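You operate a simulated robot arm through the tools that you are given. There is no shell and no other tool. Be economical: measure what you need, move in short steps, check, and stop when the job is done.

Carry out the task below with a simulated robot arm. There is one attempt and no reset: what you move stays moved.

## Task
Find the nut that drips and tighten it till the drops stop.
Fine: open the white wheel and wait for nought before opening the cover; leave the dry nuts; shut the cover after.

The check looks at the end state, three seconds after you hand in, the way a careful person would. Anything else that was tipped, shoved, dropped, spilled or broken makes it a failure. Lids that push on must go on centred and level and be pressed home; caps that screw on are set level and turned clockwise until they are tight.

## Robot
A 7-joint arm with a two-finger parallel gripper, fixed in place. Base frame: the origin is at the foot of the arm, x ahead of it, y to its left, z up. Units: m, degrees, N and s.
With the tool pointing down near the work surface it reaches from about 0.24 to 0.68 m from the base axis. Its first joint turns from -66.0 to 66.0 degrees. Payload 2.4 kg.
Tool frame: the origin (TCP) lies between the finger pads and is the grasp point; the fingertips stand 0.03 m ahead of it; z points along the fingers, y is the line along which they close. Largest opening 0.094 m; finger width 0.028, thickness 0.01; the body of the gripper, 0.05 by 0.096 m, starts 0.055 m behind the TCP.
Orientation is that of the tool frame in the base frame, as [roll, pitch, yaw] about the fixed x, y, z axes, in that order (R = Rz(yaw) Ry(pitch) Rx(roll)). With the fingers straight down and closing along the base's y, the tool's x points along the base's -x, its y along +y and its z along -z.

## Interface
- The arm moves only by the tool step_arm. Its argument "motion" is one flat list of numbers, 7 for each row, row after row: the shift along the base's x, y, z in units of 25 mm (1.0 is 25 mm), then the turn, a rotation vector about the base's x, y, z in units of 4 degrees (1.0 is 4 degrees), then the opening, from 0 (shut) to 1 (fully open). In form: [tx, ty, tz, ax, ay, az, grip, tx, ty, tz, ax, ay, az, grip, ...]. A call has 1 to 8 rows; each row shifts and turns the commanded pose from where the row before left it. A call with a number of a shift or a turn outside -1 to 1 is refused whole. A row lasts 0.2 s, in which the tool goes at most 0.05 m and 8.6 degrees; a call with a longer step from one row to the next is refused whole, and so is a gripper value outside its range. A pose out of reach is approached as far as the arm can. The call stops where the force on the tool passes 40 N (or 10 N more than at its start, if that is more) or the arm is blocked; 0.2 s more then pass. The fingers move at their own pace (about 0.153 m/s each) and stop on an object; they squeeze with about 28 N. The grip force told is the motor's: it shows also when the fingers shut on nothing. Time passes only in rows, and 0.2 s behind the last, so rows that do not move let the fingers close. It gives the time, the measured TCP pose, the force on the tool (base axes), the opening and the grip force at its end, in the units of the frame above (readings bear some noise), with the torque about the TCP (base axes, N m) and any sound that the robot's microphone picked up.
- Cameras (640 x 400 px; columns grow to the right, rows downward): "scene" is fixed at [0.0423, 0.4825, 1.433]; the picture's right is [-0.66, -0.75, 0.00], its down [-0.50, 0.44, -0.75] and it looks along [0.56, -0.50, -0.67] (base axes); focal length 274 px, centre (320, 200). "wrist" rides on the gripper at [0.076, 0.014, -0.102] in the tool frame; the picture's right is [-0.18, 0.98, 0.00], its down [-0.75, -0.14, -0.64] and it looks along [-0.63, -0.12, 0.77] (tool axes); focal length 243 px, centre (320, 200). There is no depth. A picture from a camera that has moved, and an enlarged one, comes with that camera's place and axes in the base frame and with its lens.
- capture(camera): a new picture of that camera. The clock stands still meanwhile.
- close_up(camera, box): a new picture of the part [left, top, right, bottom] of that camera's present view, enlarged. The clock stands still meanwhile.
- hand_in(): hands the job in; it is judged then, once.

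Go step by step. Nothing tells you positions but the pictures and the camera data: compare them with the known pose of the tool, close in by small moves and look again before you grip or let go. The budget is 120 turns and 64 pictures, counting those below and the enlarged ones. Unless the task says otherwise, let go and move clear before handing in, and close with one line.

The tools are called after "Emit:" by a JSON object that holds its "api" and its "payload". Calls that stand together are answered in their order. step_arm: Moves the arm, as the interface text tells. Its arguments: {"type":"object","properties":{"motion":{"type":"array","items":{"type":"number"}}},"required":["motion"]} The other tools are called the same way: capture (camera) takes a picture; close_up (camera, box) takes an enlarged picture of a part of a camera's view; hand_in () hands the job in.

At the start:

```text
clock: 0.0
eef_pos: [0.3192, -0.0262, 1.22]
tool_rot: [-179.9, 0.0, 180.0]
force: [-0.3, -0.6, 0.2]
wrist_torque: [0.02, 0.02, 0.0]
gripper_width: 0.094
gripper_force: 0.1
```

scene: 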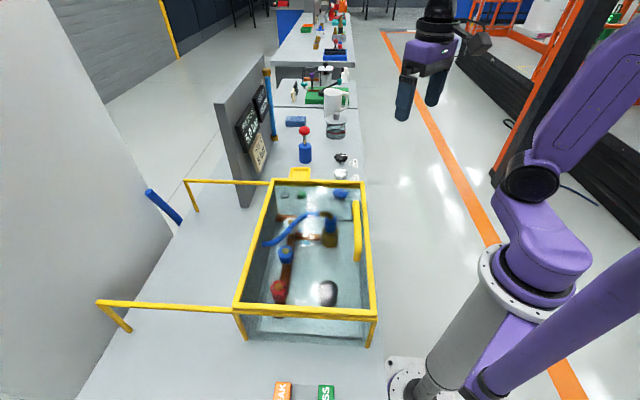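
wrist: 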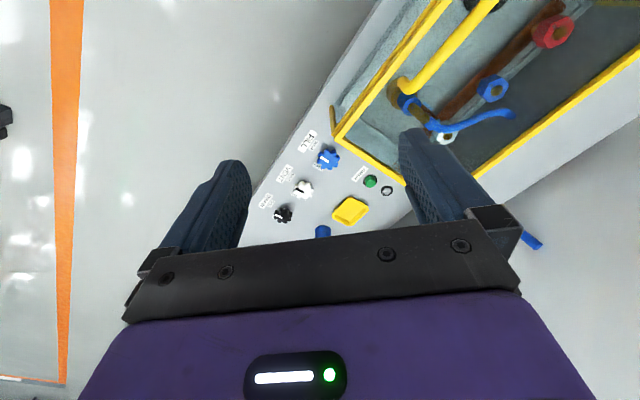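

I see a bench with a yellow-framed glass cover over pipes with coloured nuts, plus three small hand wheels (blue, white, black) and a wall panel. I'll look closer.

Emit:
{"api": "close_up", "payload": {"camera": "scene", "box": [220, 170, 400, 350]}}

Emit:
{"api": "close_up", "payload": {"camera": "scene", "box": [210, 70, 370, 190]}}

Emit:
{"api": "close_up", "payload": {"camera": "wrist", "box": [240, 0, 640, 250]}}

```text
2.22 times, centred on (310, 260) of scene
camera zoom: at [0.0423, 0.4825, 1.433], right [-0.66, -0.75, 0.0], down [-0.5, 0.44, -0.75], along [0.56, -0.5, -0.67], focal length 610 px, centre (342, 67)
```

zoom: 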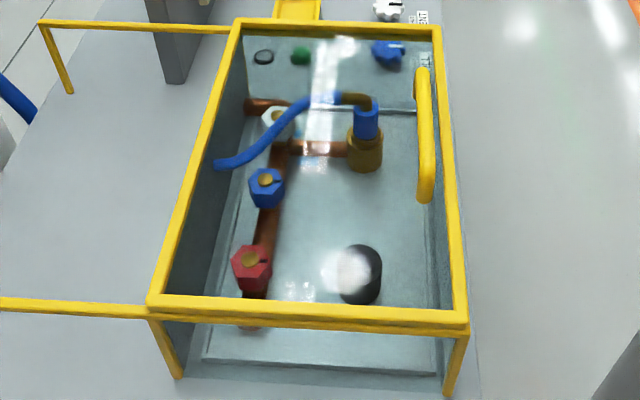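

```text
3.33 times, centred on (290, 130) of scene
camera zoom: at [0.0423, 0.4825, 1.433], right [-0.66, -0.75, 0.0], down [-0.5, 0.44, -0.75], along [0.56, -0.5, -0.67], focal length 915 px, centre (420, 433)
```

zoom: 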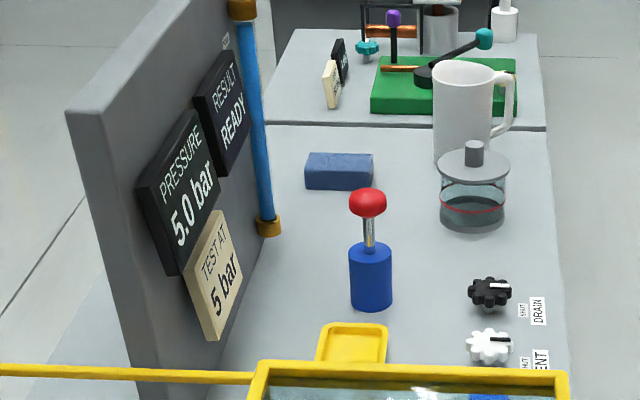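

```text
1.60 times, centred on (440, 125) of wrist
camera zoom: at [0.242, -0.012, 1.3221], right [0.18, 0.98, 0.0], down [0.75, -0.14, 0.64], along [0.63, -0.12, -0.77], focal length 388 px, centre (128, 320)
```

zoom: 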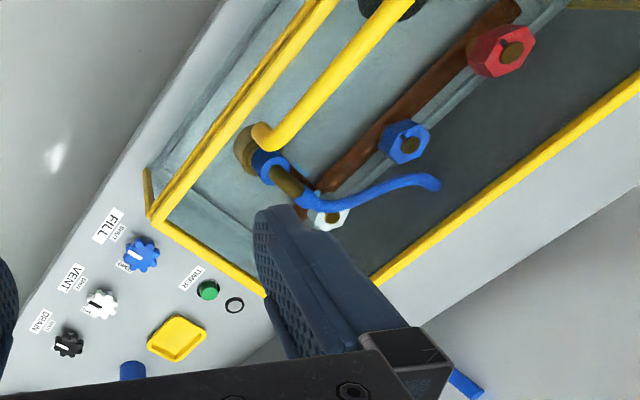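

The bench is turned about 45° to my base, with its top near z≈0.80. White wheel is VENT at about (0.608,-0.124,0.826), and the pressure reads 5.0 bar. Before venting I want to see which nut drips, so I'll move the wrist camera over the box.

Emit:
{"api": "step_arm", "payload": {"motion": [-0.5, 1, 0.3, 0, 0, 0, 1, -0.5, 1, 0.3, 0, 0, 0, 1, -0.5, 1, 0.3, 0, 0, 0, 1, -0.5, 1, 0.3, 0, 0, 0, 1, -0.5, 1, 0.3, 0, 0, 0, 1, -0.5, 1, 0.3, 0, 0, 0, 1, -0.5, 0.5, 0.3, 0, 0, 0, 1, -0.5, 0.5, 0.3, 0, 0, 0, 1]}}

Emit:
{"api": "capture", "payload": {"camera": "wrist"}}

Emit:
{"api": "close_up", "payload": {"camera": "scene", "box": [260, 180, 380, 320]}}

```text
clock: 1.8
eef_pos: [0.2181, 0.1482, 1.2804]
tool_rot: [180.0, -0.1, 180.0]
force: [-0.3, -0.1, 0.3]
wrist_torque: [0.01, 0.01, -0.04]
gripper_width: 0.094
gripper_force: 0.1
```

```text
58 pictures are left
camera wrist: at [0.1417, 0.1626, 1.3826], right [0.19, 0.98, 0.0], down [0.75, -0.14, 0.64], along [0.63, -0.12, -0.77], focal length 243 px, centre (320, 200)
```

wrist: 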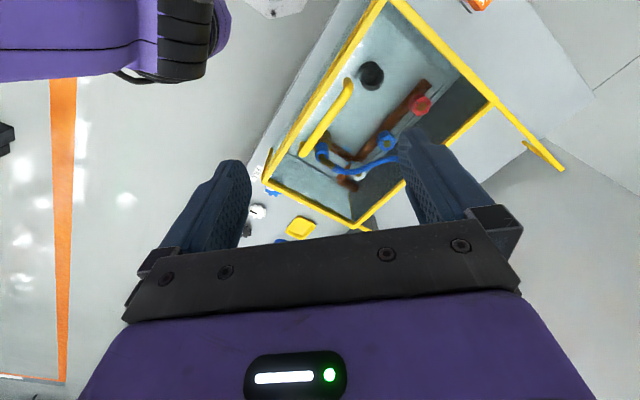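

```text
2.86 times, centred on (320, 250) of scene
camera zoom: at [0.0423, 0.4825, 1.433], right [-0.66, -0.75, 0.0], down [-0.5, 0.44, -0.75], along [0.56, -0.5, -0.67], focal length 784 px, centre (320, 57)
```

zoom: 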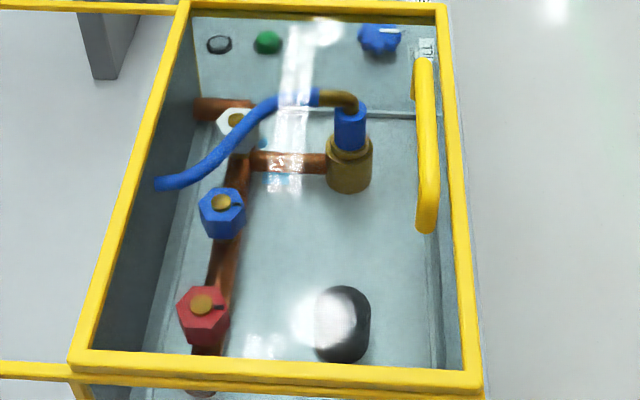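

I noticed a bluish spot near the white nut that may be a drop. I'll look again closely, then let a little time pass.

Emit:
{"api": "close_up", "payload": {"camera": "wrist", "box": [300, 60, 460, 200]}}

Emit:
{"api": "close_up", "payload": {"camera": "scene", "box": [275, 200, 345, 250]}}

Emit:
{"api": "close_up", "payload": {"camera": "scene", "box": [275, 240, 345, 320]}}

```text
2.86 times, centred on (380, 130) of wrist
camera zoom: at [0.1417, 0.1626, 1.3826], right [0.19, 0.98, 0.0], down [0.75, -0.14, 0.64], along [0.63, -0.12, -0.77], focal length 693 px, centre (149, 400)
```

zoom: 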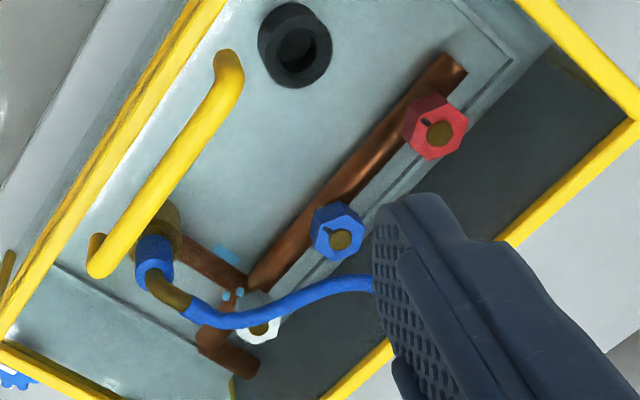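

```text
8.00 times, centred on (310, 225) of scene
camera zoom: at [0.0423, 0.4825, 1.433], right [-0.66, -0.75, 0.0], down [-0.5, 0.44, -0.75], along [0.56, -0.5, -0.67], focal length 2196 px, centre (400, 0)
```

zoom: 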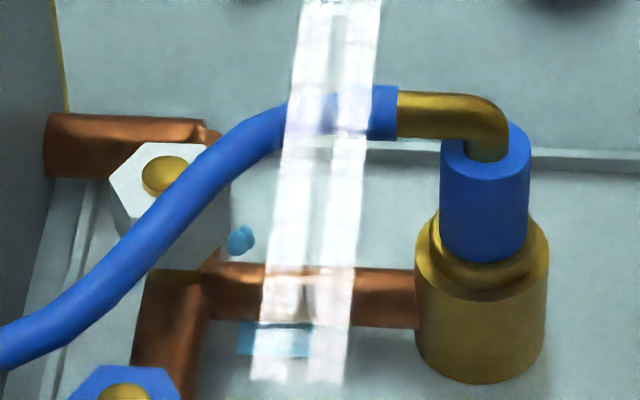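

```text
5.00 times, centred on (310, 280) of scene
camera zoom: at [0.0423, 0.4825, 1.433], right [-0.66, -0.75, 0.0], down [-0.5, 0.44, -0.75], along [0.56, -0.5, -0.67], focal length 1372 px, centre (370, -200)
```

zoom: 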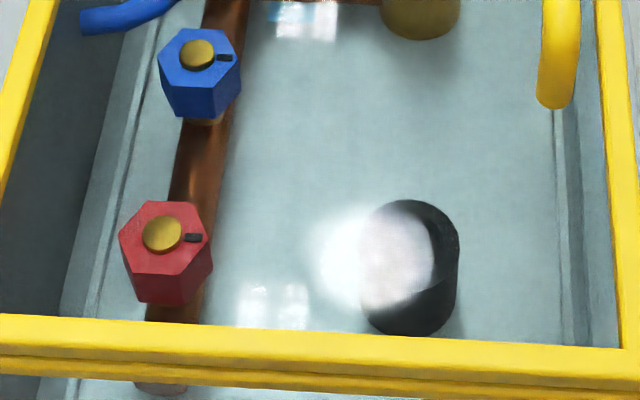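

The drops come from the white nut; red and blue nuts look dry. The cover appears to be a lid that slides away from me on the yellow rails. First comes venting, so I'll go above the white wheel.

Emit:
{"api": "step_arm", "payload": {"motion": [0.97, -0.68, 0, 0, 0, 0, 1, 0.97, -0.68, 0, 0, 0, 0, 1, 0.97, -0.68, 0, 0, 0, 0, 1, 0.97, -0.68, 0, 0, 0, 0, 1, 0.97, -0.68, -0.5, 0, 0, 0, 1, 0.97, -0.68, -0.5, 0, 0, 0, 1, 0.97, -0.68, -0.5, 0, 0, 0, 1, 0.97, -0.68, -0.5, 0, 0, 0, 1]}}

Emit:
{"api": "step_arm", "payload": {"motion": [0.97, -0.68, -1, 0, 0, 0, 1, 0.97, -0.68, -1, 0, 0, 0, 1, 0.97, -0.68, -1, 0, 0, 0, 1, 0.97, -0.68, -1, 0, 0, 0, 1, 0.97, -0.68, -1, 0, 0, 0, 1, 0.97, -0.68, -1, 0, 0, 0, 1, 0.97, -0.68, -1, 0, 0, 0, 1, 0.97, -0.68, -1, 0, 0, 0, 1]}}

Emit:
{"api": "capture", "payload": {"camera": "wrist"}}

Emit:
{"api": "close_up", "payload": {"camera": "scene", "box": [220, 80, 380, 240]}}

```text
clock: 3.6
eef_pos: [0.4118, 0.0146, 1.2288]
tool_rot: [-180.0, 0.0, 180.0]
force: [1.0, -0.5, 0.0]
wrist_torque: [-0.02, 0.02, 0.05]
gripper_width: 0.0939
gripper_force: 0.1
```

```text
clock: 5.4
eef_pos: [0.6056, -0.1212, 1.031]
tool_rot: [180.0, -0.1, 180.0]
force: [0.4, -0.6, -0.4]
wrist_torque: [-0.02, 0.01, -0.01]
gripper_width: 0.0939
gripper_force: 0.2
```

```text
53 pictures are left
camera wrist: at [0.5293, -0.1079, 1.1331], right [0.18, 0.98, 0.0], down [0.75, -0.14, 0.64], along [0.63, -0.12, -0.77], focal length 243 px, centre (320, 200)
```

wrist: 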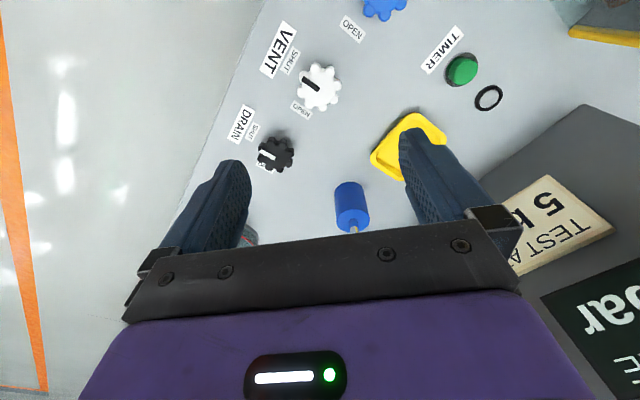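

```text
2.50 times, centred on (300, 160) of scene
camera zoom: at [0.0423, 0.4825, 1.433], right [-0.66, -0.75, 0.0], down [-0.5, 0.44, -0.75], along [0.56, -0.5, -0.67], focal length 686 px, centre (370, 300)
```

zoom: 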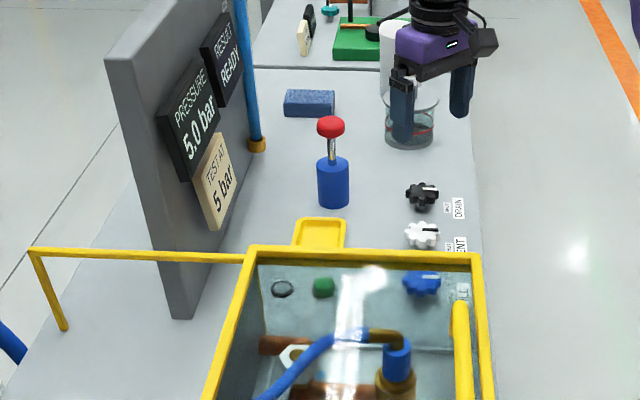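

Emit:
{"api": "close_up", "payload": {"camera": "wrist", "box": [220, 0, 420, 180]}}

```text
2.22 times, centred on (320, 90) of wrist
camera zoom: at [0.5293, -0.1079, 1.1331], right [0.18, 0.98, 0.0], down [0.75, -0.14, 0.64], along [0.63, -0.12, -0.77], focal length 539 px, centre (320, 444)
```

zoom: 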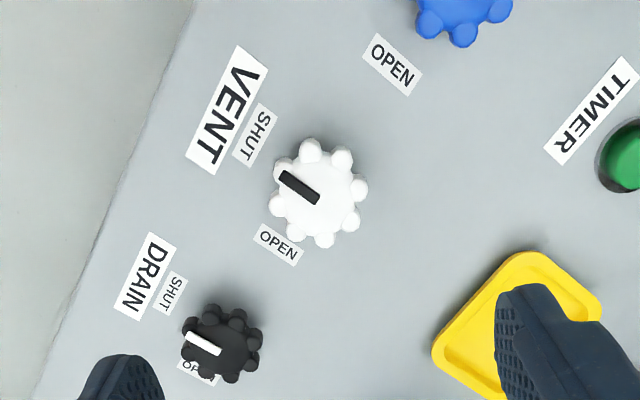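

The vent wheel sits at about (0.610,-0.125), its pointer at SHUT and OPEN 90° counter-clockwise. I'll pre-turn the tool by -45° while coming down.

Emit:
{"api": "step_arm", "payload": {"motion": [0.1, -0.08, -0.7, 0, 0, -1, 1, 0.1, -0.08, -0.7, 0, 0, -1, 1, 0, 0, -0.7, 0, 0, -1, 1, 0, 0, -0.7, 0, 0, -1, 1, 0, 0, -0.7, 0, 0, -1, 1, 0, 0, -0.7, 0, 0, -1, 1, 0, 0, -0.5, 0, 0, -1, 1, 0, 0, -0.5, 0, 0, -1, 1]}}

Emit:
{"api": "step_arm", "payload": {"motion": [0, 0, 0, 0, 0, -1, 1, 0, 0, 0, 0, 0, -1, 1, 0, 0, 0, 0, 0, -1, 1, 0, 0, 0, 0, 0, -0.25, 1]}}

Emit:
{"api": "capture", "payload": {"camera": "wrist"}}

```text
clock: 7.2
eef_pos: [0.6112, -0.1278, 0.8992]
tool_rot: [180.0, 0.0, 147.9]
force: [0.2, -0.4, -0.2]
wrist_torque: [0.01, 0.03, -0.01]
gripper_width: 0.0941
gripper_force: 0.0
```

```text
clock: 8.2
eef_pos: [0.6103, -0.1275, 0.9001]
tool_rot: [179.9, 0.1, 134.9]
force: [0.1, -0.1, 0.4]
wrist_torque: [-0.02, 0.03, -0.05]
gripper_width: 0.0943
gripper_force: 0.0
```

```text
50 pictures are left
camera wrist: at [0.5665, -0.064, 1.0024], right [0.83, 0.56, 0.0], down [0.43, -0.63, 0.64], along [0.36, -0.53, -0.77], focal length 243 px, centre (320, 200)
```

wrist: 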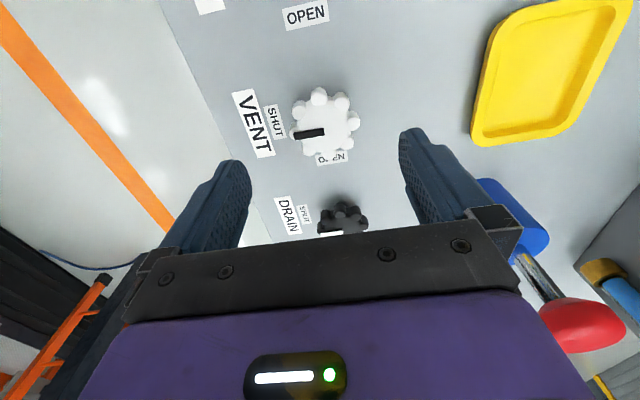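

The wheel is centred slightly to +y of the tool. I'll correct, come down and close.

Emit:
{"api": "step_arm", "payload": {"motion": [0, 0.25, -0.8, 0, 0, 0, 1, 0, 0, -0.8, 0, 0, 0, 1, 0, 0, -0.7, 0, 0, 0, 1, 0, 0, 0, 0, 0, 0, 0.3, 0, 0, 0, 0, 0, 0, 0.3, 0, 0, 0, 0, 0, 0, 0.3]}}

Emit:
{"api": "capture", "payload": {"camera": "wrist"}}

```text
clock: 9.6
eef_pos: [0.6103, -0.1217, 0.8418]
tool_rot: [-179.9, 0.0, 134.9]
force: [-11.5, -8.1, 6.0]
wrist_torque: [0.45, 0.82, 0.0]
gripper_width: 0.0496
gripper_force: 45.2
```

```text
49 pictures are left
camera wrist: at [0.5665, -0.0585, 0.9443], right [0.83, 0.56, 0.0], down [0.43, -0.63, 0.64], along [0.36, -0.53, -0.77], focal length 243 px, centre (320, 200)
```

wrist: 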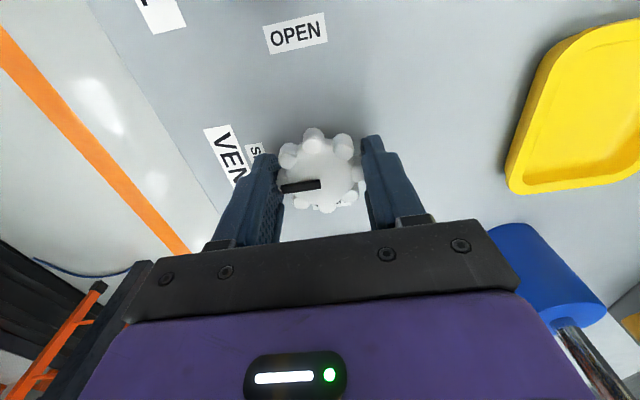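

The wheel is gripped at 0.050 m. Now I'll turn it counter-clockwise.

Emit:
{"api": "step_arm", "payload": {"motion": [-0.04, -0.04, 0, 0, 0, 1, 0.3, 0, 0, 0, 0, 0, 1, 0.3, 0, 0, 0, 0, 0, 1, 0.3, 0, 0, 0, 0, 0, 1, 0.3, 0, 0, 0, 0, 0, 1, 0.3, 0, 0, 0, 0, 0, 1, 0.3, 0, 0, 0, 0, 0, 1, 0.3, 0, 0, 0, 0, 0, 1, 0.3]}}

```text
clock: 11.4
eef_pos: [0.609, -0.1231, 0.8424]
tool_rot: [180.0, -0.1, 167.0]
force: [-1.1, -18.2, -14.6]
wrist_torque: [-0.31, 0.21, -0.05]
gripper_width: 0.0497
gripper_force: 45.0
```

Emit:
{"api": "step_arm", "payload": {"motion": [0, -0.08, 0, 0, 0, 1, 0.3, 0, 0, 0, 0, 0, 1, 0.3, 0, 0, 0, 0, 0, 1, 0.3, 0, 0, 0, 0, 0, 1, 0.3, 0, 0, 0, 0, 0, 1, 0.3, 0, 0, 0, 0, 0, 1, 0.3, 0, 0, 0, 0, 0, 1, 0.3, 0, 0, 0, 0, 0, 1, 0.3]}}

Emit:
{"api": "capture", "payload": {"camera": "wrist"}}

Emit:
{"api": "close_up", "payload": {"camera": "scene", "box": [220, 80, 380, 240]}}

```text
clock: 13.2
eef_pos: [0.6086, -0.1243, 0.8412]
tool_rot: [-179.9, -0.1, -160.9]
force: [1.3, -15.8, -19.7]
wrist_torque: [-0.11, 1.09, -0.08]
gripper_width: 0.0495
gripper_force: 44.9
```

```text
48 pictures are left
camera wrist: at [0.5326, -0.1365, 0.9443], right [-0.15, 0.99, 0.0], down [0.76, 0.11, 0.64], along [0.63, 0.09, -0.77], focal length 243 px, centre (320, 200)
```

wrist: 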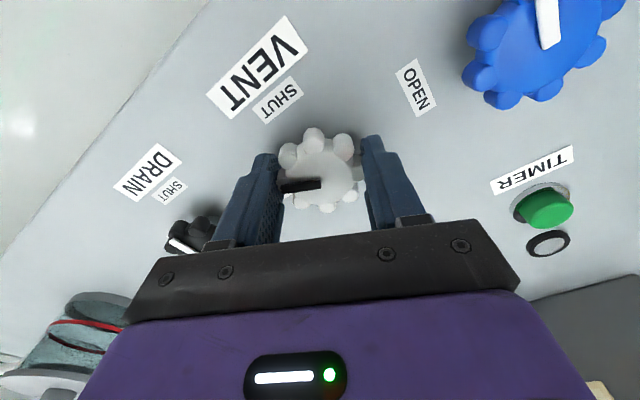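

```text
2.50 times, centred on (300, 160) of scene
camera zoom: at [0.0428, 0.482, 1.4331], right [-0.66, -0.75, 0.0], down [-0.5, 0.44, -0.75], along [0.56, -0.49, -0.67], focal length 686 px, centre (370, 300)
```

zoom: 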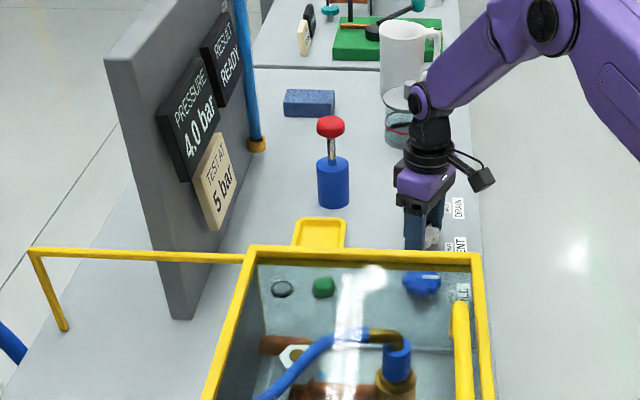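

Pressure is already falling (4.0 bar). I'll finish the turn to OPEN.

Emit:
{"api": "step_arm", "payload": {"motion": [0, -0.04, 0, 0, 0, 1, 0.3, 0, 0, 0, 0, 0, 1, 0.3, 0, 0, 0, 0, 0, 1, 0.3, 0, 0, 0, 0, 0, 1, 0.3, 0, 0, 0, 0, 0, 1, 0.3, 0, 0, 0, 0, 0, 1, 0.3, 0, 0, 0, 0, 0, 0.5, 0.3]}}

Emit:
{"api": "step_arm", "payload": {"motion": [0, 0, 0, 0, 0, 0, 1, 0, 0, 0, 0, 0, 0, 1, 0, 0, 0.8, 0, 0, 0, 1, 0, 0, 1, 0, 0, 0, 1, 0, 0, 1, 0, 0, 0, 1, 0, 0, 1, 0, 0, 0, 1, 0, 0, 1, 0, 0, 0, 1, 0, 0, 1, 0, 0, 0, 1]}}

Emit:
{"api": "close_up", "payload": {"camera": "wrist", "box": [160, 0, 640, 240]}}

Emit:
{"api": "close_up", "payload": {"camera": "scene", "box": [220, 80, 380, 240]}}

```text
clock: 14.8
eef_pos: [0.6108, -0.1251, 0.8424]
tool_rot: [-180.0, -0.1, -135.0]
force: [7.9, -13.9, -28.9]
wrist_torque: [-0.26, 0.49, -0.18]
gripper_width: 0.0495
gripper_force: 45.2
```

```text
clock: 16.6
eef_pos: [0.608, -0.1252, 0.9882]
tool_rot: [-180.0, 0.0, -135.1]
force: [-0.2, -1.7, -1.1]
wrist_torque: [0.01, -0.02, -0.02]
gripper_width: 0.094
gripper_force: 0.2
```

```text
1.33 times, centred on (400, 120) of wrist
camera zoom: at [0.5438, -0.1698, 1.0901], right [-0.56, 0.83, 0.0], down [0.63, 0.43, 0.64], along [0.53, 0.36, -0.77], focal length 324 px, centre (213, 307)
```

zoom: 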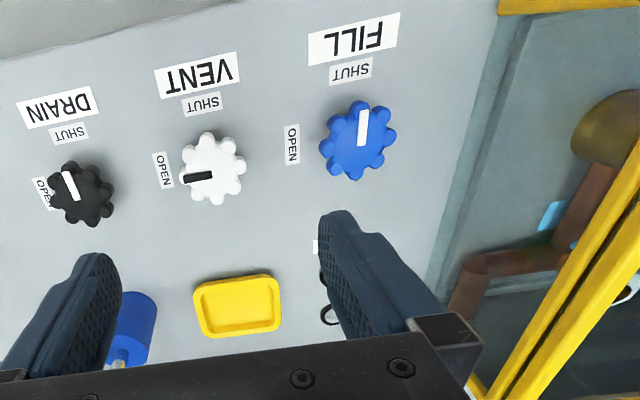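

```text
2.50 times, centred on (300, 160) of scene
camera zoom: at [0.0423, 0.4825, 1.433], right [-0.66, -0.75, 0.0], down [-0.5, 0.44, -0.75], along [0.56, -0.5, -0.67], focal length 686 px, centre (370, 300)
```

zoom: 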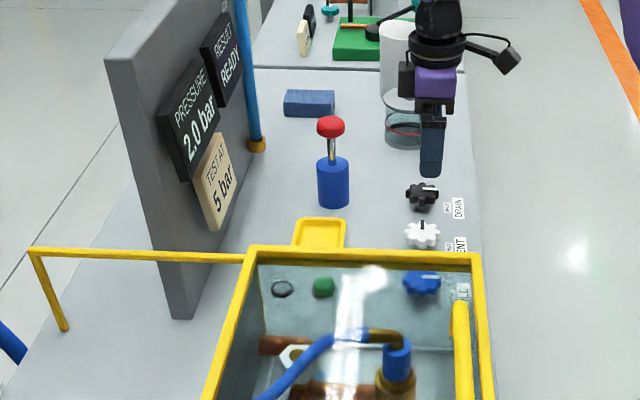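

Vent is open and pressure is dropping (2.0 bar). While it falls I'll rise and travel above the cover handle, turning the tool to straddle the bar.

Emit:
{"api": "step_arm", "payload": {"motion": [-0.2, 0.1, 1, 0, 0, -1, 1, -0.3, 0.3, 1, 0, 0, -1, 1, -0.5, 0.5, 1, 0, 0, -1, 1, -0.6, 0.5, 1, 0, 0, -1, 1, -0.6, 0.5, 1, 0, 0, -1, 1, -0.6, 0.5, 1, 0, 0, -1, 1, -0.6, 0.5, 1, 0, 0, -1, 1, -0.6, 0.5, 0.5, 0, 0, -1, 1]}}

Emit:
{"api": "step_arm", "payload": {"motion": [-0.6, 0.5, 0, 0, 0, -1, 1, -0.6, 0.5, 0, 0, 0, -1, 1, -0.6, 0.5, 0, 0, 0, -1, 1, -0.6, 0.5, 0, 0, 0, -1, 1, -0.6, 0.5, 0, 0, 0, -1, 1, -0.6, 0.5, 0, 0, 0, -1, 1, -0.6, 0.5, 0, 0, 0, -1, 1, -0.6, 0.5, 0, 0, 0, -1, 1]}}

Emit:
{"api": "step_arm", "payload": {"motion": [-0.7, 0.6, 0, 0, 0, -1, 1, -0.7, 0.6, 0, 0, 0, -1, 1, -0.7, 0.6, 0, 0, 0, -1, 1, -0.7, 0.6, 0, 0, 0, -1, 1, -0.7, 0.6, 0, 0, 0, -1, 1, -0.7, 0.6, 0, 0, 0, -1, 1, -0.2, 0.2, 0, 0, 0, -0.5, 1]}}

Emit:
{"api": "capture", "payload": {"camera": "wrist"}}

Emit:
{"api": "capture", "payload": {"camera": "scene"}}

```text
clock: 18.4
eef_pos: [0.5094, -0.0393, 1.173]
tool_rot: [-179.9, 0.1, -167.1]
force: [0.2, 0.8, -0.1]
wrist_torque: [-0.01, 0.0, -0.03]
gripper_width: 0.0941
gripper_force: 0.1
```

```text
clock: 20.2
eef_pos: [0.3884, 0.0598, 1.1749]
tool_rot: [-180.0, -0.1, 160.9]
force: [-0.3, 0.9, -0.3]
wrist_torque: [0.02, 0.0, -0.01]
gripper_width: 0.0939
gripper_force: 0.0
```

```text
clock: 21.8
eef_pos: [0.2792, 0.1558, 1.1755]
tool_rot: [180.0, 0.0, 134.8]
force: [-0.2, -0.7, -0.6]
wrist_torque: [0.01, 0.01, 0.0]
gripper_width: 0.094
gripper_force: 0.0
```

```text
44 pictures are left
camera wrist: at [0.2357, 0.2186, 1.277], right [0.83, 0.56, 0.0], down [0.43, -0.63, 0.64], along [0.36, -0.53, -0.77], focal length 243 px, centre (320, 200)
```

wrist: 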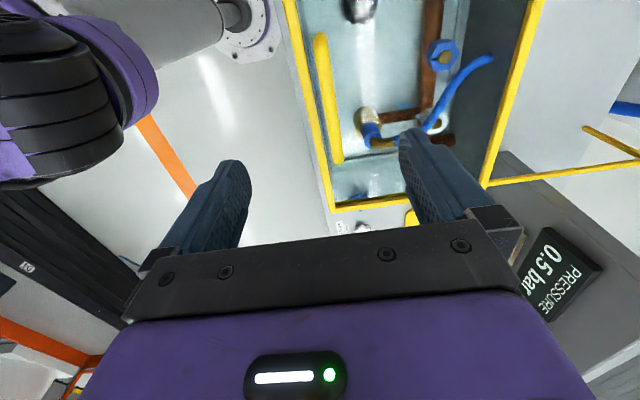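

```text
43 pictures are left
```

scene: 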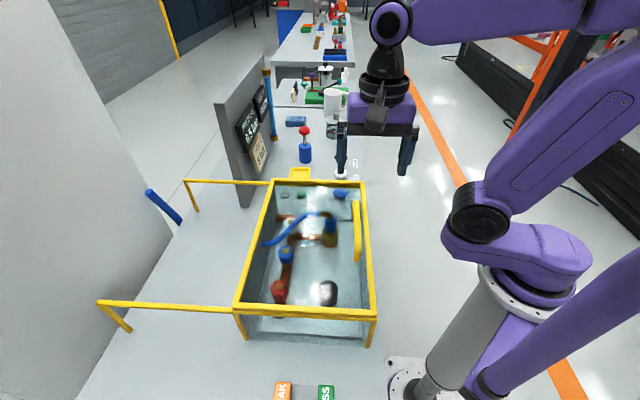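

Pressure reads 0.5 bar. The handle bar centre is about (0.293,0.152,0.995). I'll come down near it (not touching) and let the pressure finish.

Emit:
{"api": "step_arm", "payload": {"motion": [0.3, -0.05, -0.7, 0, 0, 0, 1, 0.26, -0.07, -0.7, 0, 0, 0, 1, 0, 0, -0.7, 0, 0, 0, 1, 0, 0, -0.7, 0, 0, 0, 1, 0, 0, -0.7, 0, 0, 0, 1, 0, 0, -0.7, 0, 0, 0, 0.6, 0, 0, -0.2, 0, 0, 0, 0.6, 0, 0, 0, 0, 0, 0, 0.6]}}

Emit:
{"api": "capture", "payload": {"camera": "wrist"}}

Emit:
{"api": "close_up", "payload": {"camera": "scene", "box": [220, 80, 400, 260]}}

```text
clock: 23.6
eef_pos: [0.293, 0.1519, 1.0659]
tool_rot: [180.0, 0.0, 135.1]
force: [-0.6, 0.6, 0.9]
wrist_torque: [0.02, -0.01, 0.0]
gripper_width: 0.0567
gripper_force: 0.0
```

```text
42 pictures are left
camera wrist: at [0.2491, 0.2152, 1.167], right [0.83, 0.56, 0.0], down [0.43, -0.63, 0.64], along [0.36, -0.53, -0.77], focal length 243 px, centre (320, 200)
```

wrist: 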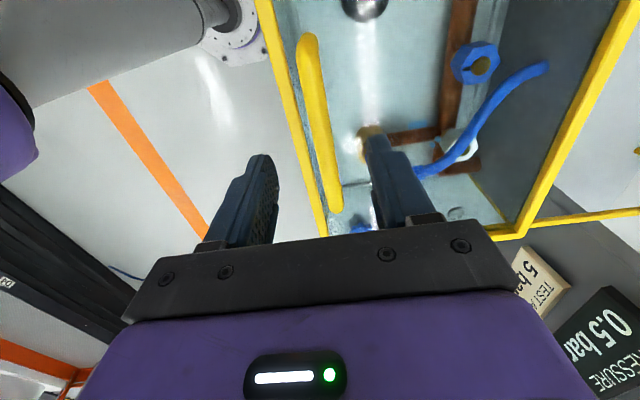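

```text
2.22 times, centred on (310, 170) of scene
camera zoom: at [0.0423, 0.4825, 1.433], right [-0.66, -0.75, 0.0], down [-0.5, 0.44, -0.75], along [0.56, -0.5, -0.67], focal length 610 px, centre (342, 267)
```

zoom: 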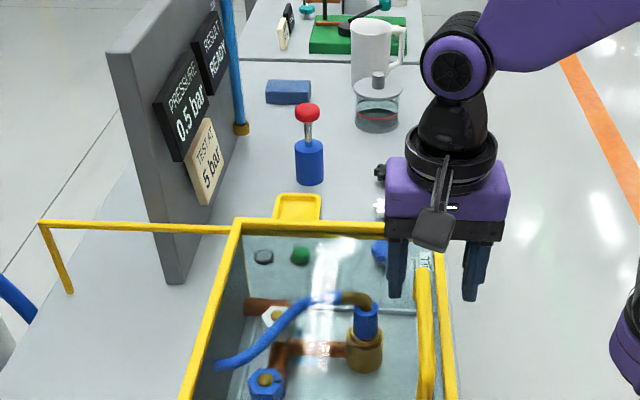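

The bar sits right between the fingers. I'll wait for the pressure to reach 0.0.

Emit:
{"api": "step_arm", "payload": {"motion": [0, 0, 0, 0, 0, 0, 0.6, 0, 0, 0, 0, 0, 0, 0.6, 0, 0, 0, 0, 0, 0, 0.6, 0, 0, 0, 0, 0, 0, 0.6, 0, 0, 0, 0, 0, 0, 0.6, 0, 0, 0, 0, 0, 0, 0.6, 0, 0, 0, 0, 0, 0, 0.6, 0, 0, 0, 0, 0, 0, 0.6]}}

Emit:
{"api": "step_arm", "payload": {"motion": [0, 0, 0, 0, 0, 0, 0.6, 0, 0, 0, 0, 0, 0, 0.6, 0, 0, 0, 0, 0, 0, 0.6, 0, 0, 0, 0, 0, 0, 0.6, 0, 0, 0, 0, 0, 0, 0.6, 0, 0, 0, 0, 0, 0, 0.6, 0, 0, 0, 0, 0, 0, 0.6, 0, 0, 0, 0, 0, 0, 0.6]}}

Emit:
{"api": "close_up", "payload": {"camera": "wrist", "box": [480, 200, 640, 400]}}

```text
clock: 25.4
eef_pos: [0.2922, 0.1516, 1.065]
tool_rot: [180.0, 0.0, 135.0]
force: [-0.2, -0.9, 1.3]
wrist_torque: [0.02, 0.0, -0.03]
gripper_width: 0.0565
gripper_force: 0.1
```

```text
clock: 27.2
eef_pos: [0.293, 0.1522, 1.0654]
tool_rot: [179.9, 0.0, 135.0]
force: [0.0, 0.3, 0.4]
wrist_torque: [-0.01, 0.0, 0.01]
gripper_width: 0.0565
gripper_force: 0.1
```

```text
2.00 times, centred on (560, 300) of wrist
camera zoom: at [0.2491, 0.2152, 1.1672], right [0.83, 0.56, 0.0], down [0.43, -0.63, 0.64], along [0.36, -0.53, -0.77], focal length 485 px, centre (-160, 0)
```

zoom: 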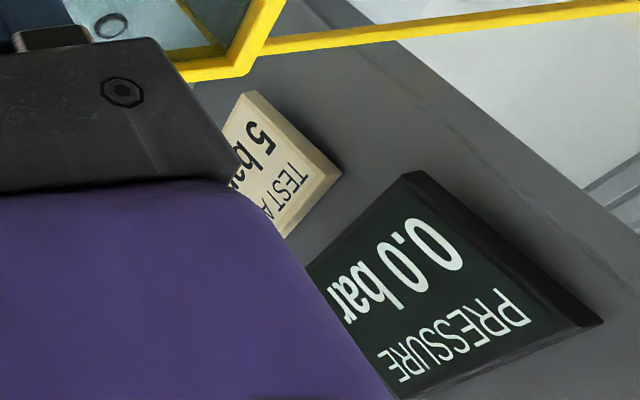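

Pressure is 0.0 bar. Now I'll lower onto the bar and close.

Emit:
{"api": "step_arm", "payload": {"motion": [0, 0, -0.7, 0, 0, 0, 0.6, 0, 0, -0.7, 0, 0, 0, 0.6, 0, 0, -0.7, 0, 0, 0, 0.6, 0, 0, 0, 0, 0, 0, 0.05, 0, 0, 0, 0, 0, 0, 0.05, 0, 0, 0, 0, 0, 0, 0.05]}}

Emit:
{"api": "capture", "payload": {"camera": "wrist"}}

```text
clock: 28.6
eef_pos: [0.2943, 0.1522, 1.0111]
tool_rot: [179.9, 0.0, 135.0]
force: [1.4, 1.7, -5.0]
wrist_torque: [-0.08, -0.23, 0.01]
gripper_width: 0.0157
gripper_force: 45.4
```

```text
39 pictures are left
camera wrist: at [0.2503, 0.2153, 1.1138], right [0.83, 0.56, 0.0], down [0.43, -0.63, 0.64], along [0.36, -0.53, -0.77], focal length 243 px, centre (320, 200)
```

wrist: 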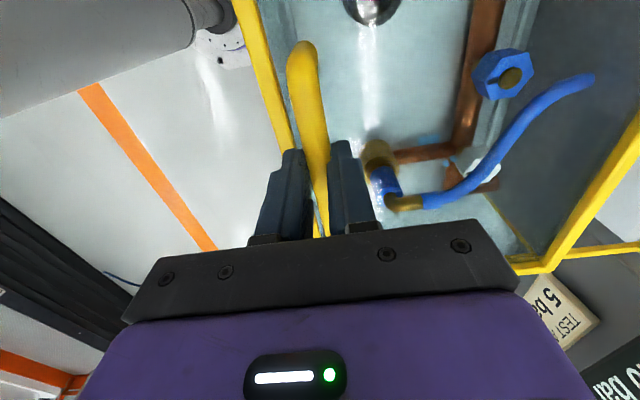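

The bar is gripped (16 mm). I'll try a small slide away along the rails and check the forces.

Emit:
{"api": "step_arm", "payload": {"motion": [0.3, 0.3, 0, 0, 0, 0, 0.05, 0.3, 0.3, 0, 0, 0, 0, 0.05, 0.3, 0.3, 0, 0, 0, 0, 0.05]}}

Emit:
{"api": "capture", "payload": {"camera": "scene"}}

```text
clock: 29.4
eef_pos: [0.3181, 0.1747, 1.0122]
tool_rot: [-180.0, 0.1, 134.8]
force: [4.1, -6.7, -10.5]
wrist_torque: [0.57, 0.77, 0.14]
gripper_width: 0.0157
gripper_force: 44.7
```

```text
38 pictures are left
```

scene: 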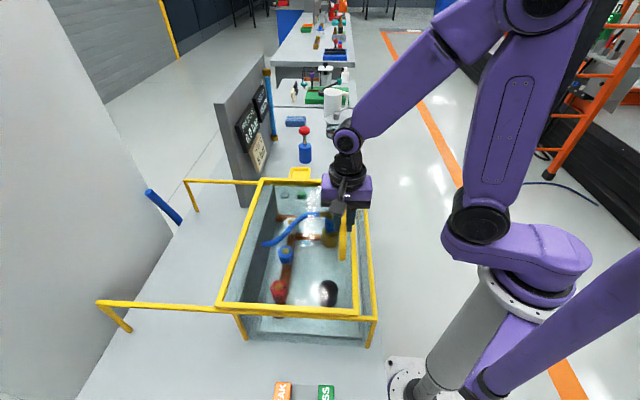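

It slides on the rails. Continuing.

Emit:
{"api": "step_arm", "payload": {"motion": [0.45, 0.45, 0, 0, 0, 0, 0.05, 0.45, 0.45, 0, 0, 0, 0, 0.05, 0.45, 0.45, 0, 0, 0, 0, 0.05, 0.45, 0.45, 0, 0, 0, 0, 0.05, 0.45, 0.45, 0, 0, 0, 0, 0.05, 0.45, 0.45, 0, 0, 0, 0, 0.05, 0.45, 0.45, 0, 0, 0, 0, 0.05, 0.45, 0.45, 0, 0, 0, 0, 0.05]}}

Emit:
{"api": "step_arm", "payload": {"motion": [0.4, 0.4, 0, 0, 0, 0, 0.05, 0.4, 0.4, 0, 0, 0, 0, 0.05, 0.4, 0.4, 0, 0, 0, 0, 0.05, 0.4, 0.4, 0, 0, 0, 0, 0.05]}}

Emit:
{"api": "capture", "payload": {"camera": "scene"}}

```text
clock: 31.2
eef_pos: [0.4064, 0.263, 1.012]
tool_rot: [-179.9, -0.1, 135.0]
force: [3.2, -7.9, -18.1]
wrist_torque: [0.5, 0.54, 0.13]
gripper_width: 0.0157
gripper_force: 45.6
```

```text
clock: 32.2
eef_pos: [0.4469, 0.305, 1.0113]
tool_rot: [179.8, 0.0, 135.0]
force: [4.4, -8.0, -8.8]
wrist_torque: [0.31, 0.27, 0.13]
gripper_width: 0.0158
gripper_force: 44.9
```

```text
37 pictures are left
```

scene: 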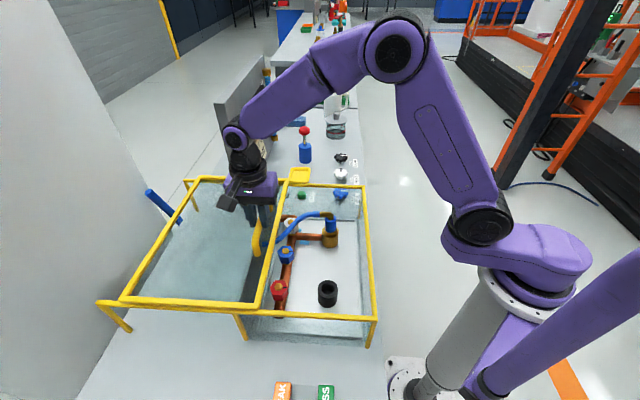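

About 3 cm of rail is left; I'll ease it further until it's clear of the opening.

Emit:
{"api": "step_arm", "payload": {"motion": [0.25, 0.25, 0, 0, 0, 0, 0.05, 0.25, 0.25, 0, 0, 0, 0, 0.05, 0.2, 0.2, 0, 0, 0, 0, 0.05]}}

Emit:
{"api": "capture", "payload": {"camera": "scene"}}

```text
clock: 33.0
eef_pos: [0.4648, 0.322, 1.0118]
tool_rot: [179.9, 0.1, 135.0]
force: [6.9, -10.2, -2.0]
wrist_torque: [-0.18, -0.13, 0.06]
gripper_width: 0.0155
gripper_force: 45.0
```

```text
36 pictures are left
```

scene: 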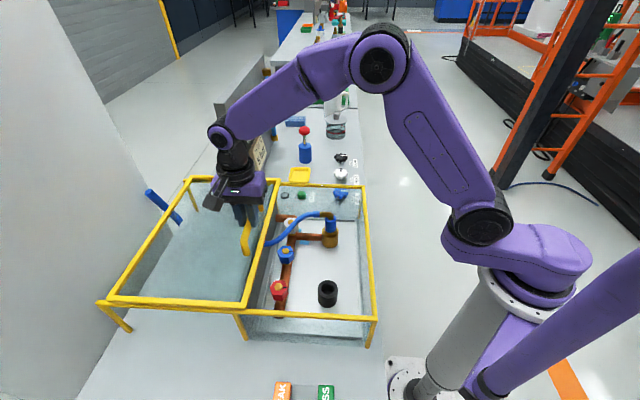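

The cover is fully open at the rail ends. I'll release, rise and look into the box.

Emit:
{"api": "step_arm", "payload": {"motion": [0, 0, 0, 0, 0, 0, 0.5, 0, 0, 0, 0, 0, 0, 0.5, 0, 0, 0.8, 0, 0, 0, 0.5, 0, 0, 1, 0, 0, 0, 0.7, 0, 0, 1, 0, 0, 0, 1, 0, 0, 1, 0, 0, 0, 1, 0, 0, 1, 0, 0, 0, 1, 0, 0, 1, 0, 0, 0, 1]}}

Emit:
{"api": "close_up", "payload": {"camera": "wrist", "box": [180, 0, 480, 220]}}

Emit:
{"api": "close_up", "payload": {"camera": "scene", "box": [255, 195, 355, 275]}}

```text
clock: 34.8
eef_pos: [0.4634, 0.3214, 1.1593]
tool_rot: [-180.0, 0.0, 135.0]
force: [0.3, 0.5, 0.0]
wrist_torque: [-0.04, -0.01, 0.0]
gripper_width: 0.0937
gripper_force: 0.0
```

```text
1.82 times, centred on (330, 110) of wrist
camera zoom: at [0.419, 0.3844, 1.261], right [0.83, 0.56, 0.0], down [0.43, -0.63, 0.64], along [0.36, -0.53, -0.77], focal length 441 px, centre (302, 364)
```

zoom: 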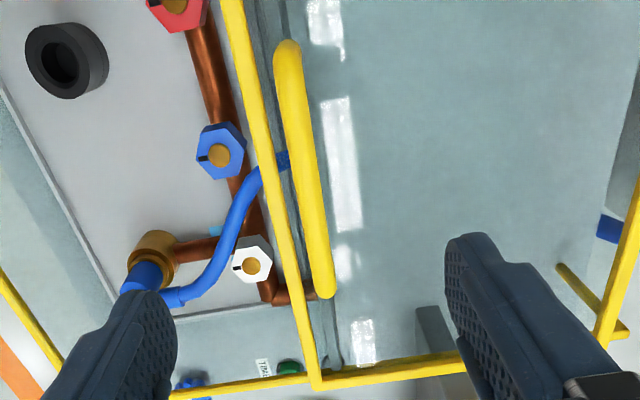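

```text
5.00 times, centred on (305, 235) of scene
camera zoom: at [0.0423, 0.4825, 1.433], right [-0.66, -0.75, 0.0], down [-0.5, 0.44, -0.75], along [0.56, -0.5, -0.67], focal length 1372 px, centre (395, 25)
```

zoom: 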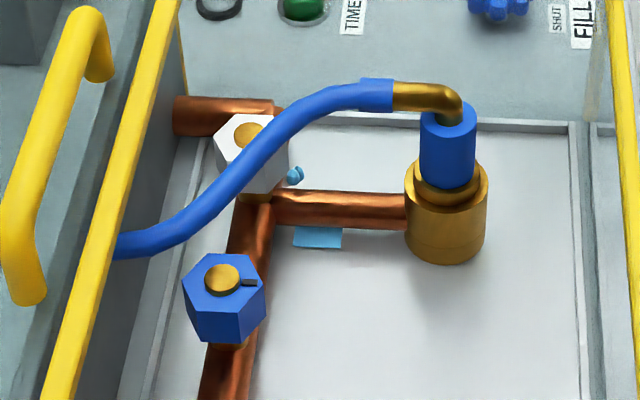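

White nut (the dripper) is at about (0.4925,0.188), top z≈0.87, and a blue swivelling hose crosses close beside it at z≈0.90. I'll turn the tool so its body and camera are on my side (closing along the bench), fingers shut, and take a look from above before nudging the hose aside.

Emit:
{"api": "step_arm", "payload": {"motion": [0, -0.6, 0, 0, 0, 1, 1, 0, -0.6, 0, 0, 0, 1, 1, 0, -0.6, 0, 0, 0, 1, 1, 0, -0.6, 0, 0, 0, 1, 1, 0, -0.6, 0, 0, 0, 1, 1, 0, -0.6, 0, 0, 0, 1, 1, 0, -0.6, 0, 0, 0, 1, 1, 0, -0.6, 0, 0, 0, 1, 1]}}

Emit:
{"api": "step_arm", "payload": {"motion": [0, -0.6, 0, 0, 0, 1, 1, 0, 0, 0, 0, 0, 1, 1, 0, 0, 0, 0, 0, 1, 1, 0, 0, 0, 0, 0, 1, 1, 0, 0, 0, 0, 0, 1, 1, 0, 0, 0, 0, 0, 1, 1, 0, 0, 0, 0, 0, 1, 1, 0, 0, 0, 0, 0, 1, 1]}}

Emit:
{"api": "step_arm", "payload": {"motion": [0.15, 0, -0.3, 0, 0, 1, 1, 0.15, 0, -0.3, 0, 0, 1, 1, 0.1, 0, -0.3, 0, 0, 1, 1, 0.1, 0, -0.3, 0, 0, 1, 1, 0.1, 0, -0.3, 0, 0, 1, 1, 0.1, 0, -0.3, 0, 0, 1, 1, 0.1, 0, -0.3, 0, 0, 0.5, 1]}}

Emit:
{"api": "capture", "payload": {"camera": "wrist"}}

```text
clock: 36.6
eef_pos: [0.4629, 0.2017, 1.1572]
tool_rot: [-180.0, 0.0, 167.1]
force: [-0.4, -0.6, 0.0]
wrist_torque: [-0.02, -0.01, -0.01]
gripper_width: 0.0939
gripper_force: 0.1
```

```text
clock: 38.4
eef_pos: [0.4618, 0.1866, 1.1576]
tool_rot: [180.0, 0.0, -160.8]
force: [0.8, 0.1, -0.4]
wrist_torque: [-0.02, -0.02, 0.02]
gripper_width: 0.0937
gripper_force: 0.0
```

```text
clock: 40.0
eef_pos: [0.4834, 0.1871, 1.1049]
tool_rot: [-180.0, 0.0, -135.0]
force: [1.6, -0.1, -0.4]
wrist_torque: [-0.01, 0.01, 0.02]
gripper_width: 0.0939
gripper_force: 0.0
```

```text
33 pictures are left
camera wrist: at [0.4196, 0.1429, 1.2072], right [-0.57, 0.82, 0.0], down [0.63, 0.43, 0.64], along [0.53, 0.36, -0.77], focal length 243 px, centre (320, 200)
```

wrist: 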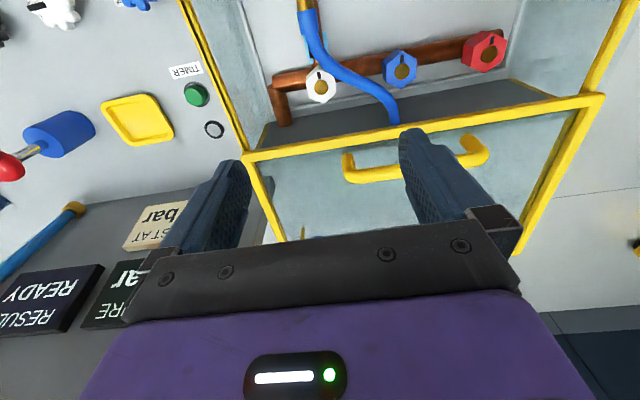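

Emit:
{"api": "close_up", "payload": {"camera": "wrist", "box": [260, 0, 440, 150]}}

```text
2.67 times, centred on (350, 75) of wrist
camera zoom: at [0.4196, 0.1429, 1.2072], right [-0.57, 0.82, 0.0], down [0.63, 0.43, 0.64], along [0.53, 0.36, -0.77], focal length 647 px, centre (240, 533)
```

zoom: 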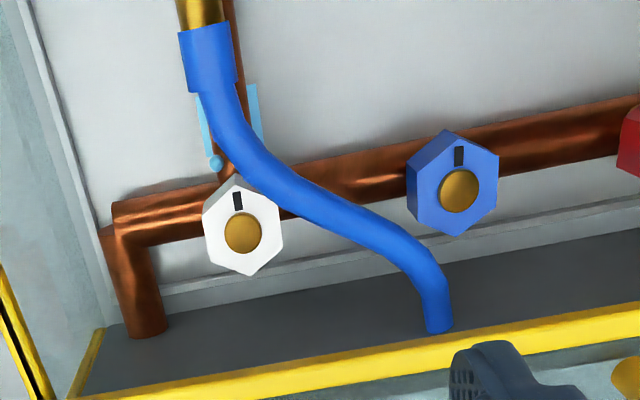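

The hose passes right over/next to the nut. I'll descend with shut fingers just above the nut's stud, then nudge the hose toward the blue-nut side, which is its free direction.

Emit:
{"api": "step_arm", "payload": {"motion": [0.13, -0.05, -0.9, 0, 0, 0, 0, 0.13, -0.05, -0.9, 0, 0, 0, 0, 0, 0, -0.9, 0, 0, 0, 0, 0, 0, -0.9, 0, 0, 0, 0, 0, 0, -0.9, 0, 0, 0, 0, 0, 0, -0.9, 0, 0, 0, 0]}}

Emit:
{"api": "capture", "payload": {"camera": "wrist"}}

Emit:
{"api": "close_up", "payload": {"camera": "scene", "box": [220, 165, 360, 275]}}

```text
clock: 41.4
eef_pos: [0.4887, 0.1858, 0.9682]
tool_rot: [-179.9, 0.0, -135.1]
force: [0.2, 0.9, 0.2]
wrist_torque: [-0.01, 0.0, 0.03]
gripper_width: 0.0001
gripper_force: 27.8
```

```text
31 pictures are left
camera wrist: at [0.4244, 0.1408, 1.0709], right [-0.56, 0.83, 0.0], down [0.63, 0.43, 0.64], along [0.53, 0.36, -0.77], focal length 243 px, centre (320, 200)
```

wrist: 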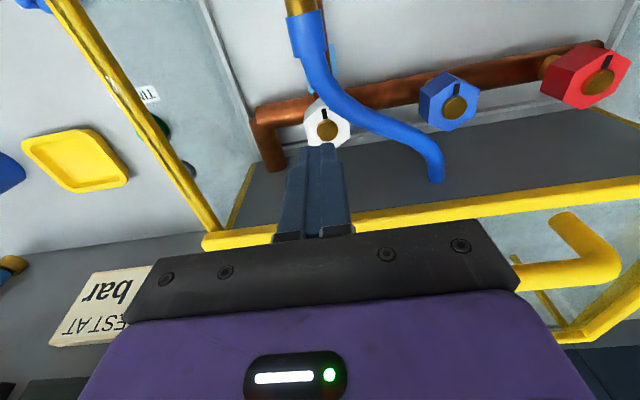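

```text
3.64 times, centred on (290, 220) of scene
camera zoom: at [0.0423, 0.4825, 1.433], right [-0.66, -0.75, 0.0], down [-0.5, 0.44, -0.75], along [0.56, -0.5, -0.67], focal length 998 px, centre (429, 127)
```

zoom: 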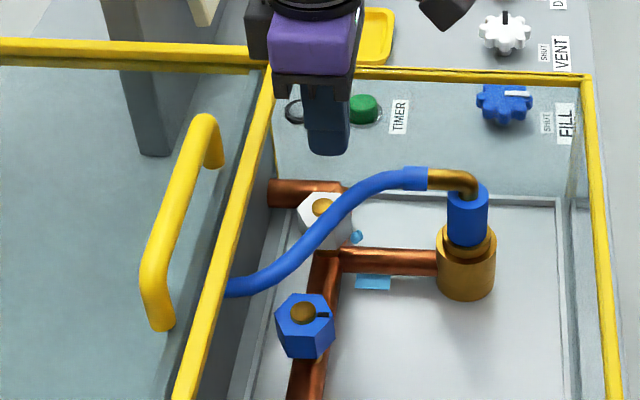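

The lid edge lies about 35 mm beyond the nut, top z≈0.945. Fingers are clear, so I'll go down 5 cm and push the hose gently.

Emit:
{"api": "step_arm", "payload": {"motion": [0, 0, -1, 0, 0, 0, 0, 0, 0, -1, 0, 0, 0, 0, -0.4, 0.3, 0, 0, 0, 0, 0, -0.4, 0.3, 0, 0, 0, 0, 0, -0.4, 0.3, 0, 0, 0, 0, 0, -0.4, 0.3, 0, 0, 0, 0, 0]}}

Emit:
{"api": "capture", "payload": {"camera": "wrist"}}

```text
clock: 42.8
eef_pos: [0.4512, 0.2145, 0.9194]
tool_rot: [-179.9, 0.0, -134.9]
force: [0.4, 0.1, -0.4]
wrist_torque: [-0.01, 0.01, 0.01]
gripper_width: 0.0002
gripper_force: 27.9
```

```text
29 pictures are left
camera wrist: at [0.3861, 0.1705, 1.0224], right [-0.57, 0.82, 0.0], down [0.63, 0.43, 0.64], along [0.53, 0.36, -0.77], focal length 243 px, centre (320, 200)
```

wrist: 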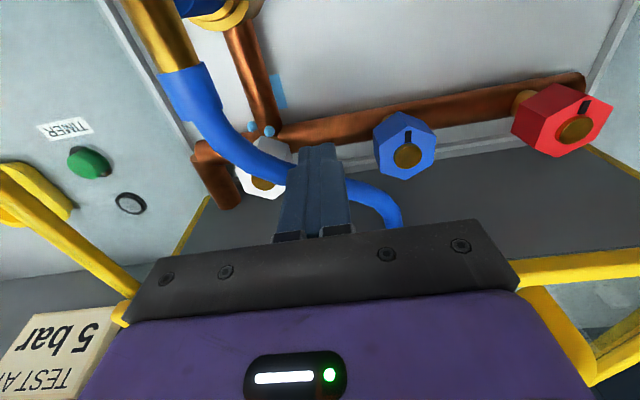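

Emit:
{"api": "close_up", "payload": {"camera": "scene", "box": [240, 185, 350, 275]}}

```text
4.44 times, centred on (295, 230) of scene
camera zoom: at [0.0423, 0.4825, 1.433], right [-0.66, -0.75, 0.0], down [-0.5, 0.44, -0.75], along [0.56, -0.5, -0.67], focal length 1220 px, centre (431, 67)
```

zoom: 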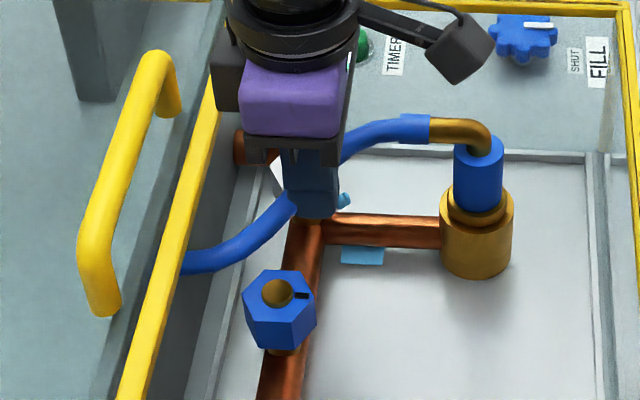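

The hose hasn't visibly moved; the fingers are probably just touching it. I'll push a little further and watch.

Emit:
{"api": "step_arm", "payload": {"motion": [-0.4, 0.2, 0, 0, 0, 0, 0, -0.4, 0.2, 0, 0, 0, 0, 0, -0.4, 0.1, 0, 0, 0, 0, 0]}}

Emit:
{"api": "close_up", "payload": {"camera": "scene", "box": [240, 185, 350, 275]}}

Emit:
{"api": "capture", "payload": {"camera": "wrist"}}

```text
clock: 43.6
eef_pos: [0.4201, 0.2259, 0.9206]
tool_rot: [-179.9, -0.1, -135.0]
force: [0.7, -0.3, 0.0]
wrist_torque: [0.03, -0.01, 0.0]
gripper_width: 0.0002
gripper_force: 27.6
```

```text
4.44 times, centred on (295, 230) of scene
camera zoom: at [0.0423, 0.4825, 1.433], right [-0.66, -0.75, 0.0], down [-0.5, 0.44, -0.75], along [0.56, -0.5, -0.67], focal length 1220 px, centre (431, 67)
```

zoom: 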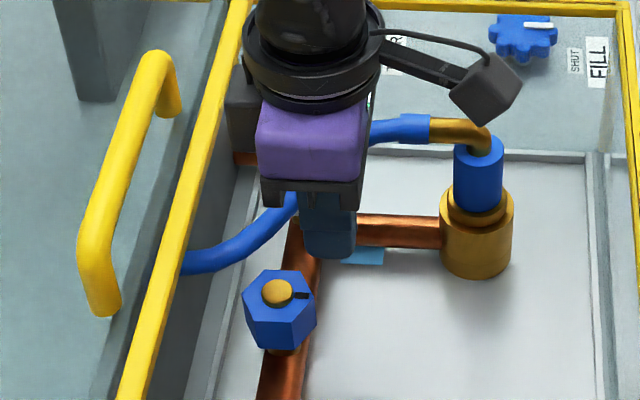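

```text
26 pictures are left
camera wrist: at [0.3551, 0.1821, 1.0236], right [-0.56, 0.83, 0.0], down [0.63, 0.43, 0.64], along [0.53, 0.36, -0.77], focal length 243 px, centre (320, 200)
```

wrist: 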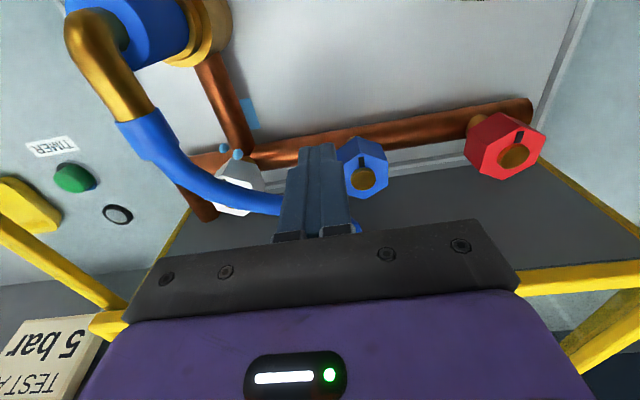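

The fingers passed with no contact, so the hose sits differently than estimated. I'll instead grip it at its stiff sleeve near the swivel (about (0.446,0.149,0.91)) and swing it.

Emit:
{"api": "step_arm", "payload": {"motion": [0, 0, 0.9, 0, 0, 0, 0, 0, 0, 0.9, 0, 0, 0, 0.5, 0, 0, 0.9, 0, 0, 0, 0.5, 0.35, -1, 0, 0, 0, 0, 0.5, 0.35, -1, 0, 0, 0, 0, 0.5, 0.36, -1, 0, 0, 0, 0, 0.5]}}

Emit:
{"api": "capture", "payload": {"camera": "wrist"}}

```text
clock: 45.0
eef_pos: [0.4461, 0.1535, 0.9877]
tool_rot: [179.9, 0.0, -135.1]
force: [0.5, 0.1, 0.4]
wrist_torque: [-0.02, 0.03, -0.01]
gripper_width: 0.0467
gripper_force: 0.1
```

```text
25 pictures are left
camera wrist: at [0.3815, 0.1087, 1.0903], right [-0.57, 0.82, 0.0], down [0.63, 0.43, 0.64], along [0.53, 0.36, -0.77], focal length 243 px, centre (320, 200)
```

wrist: 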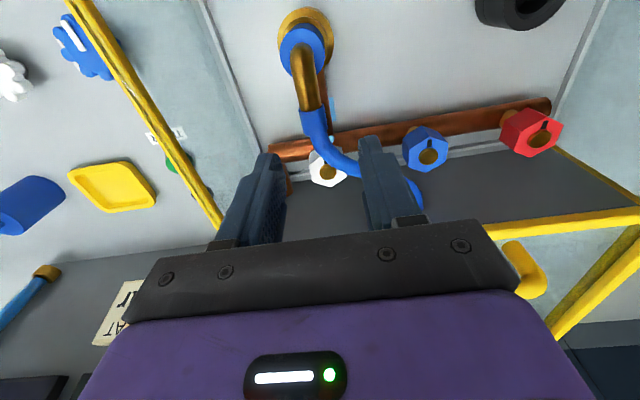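

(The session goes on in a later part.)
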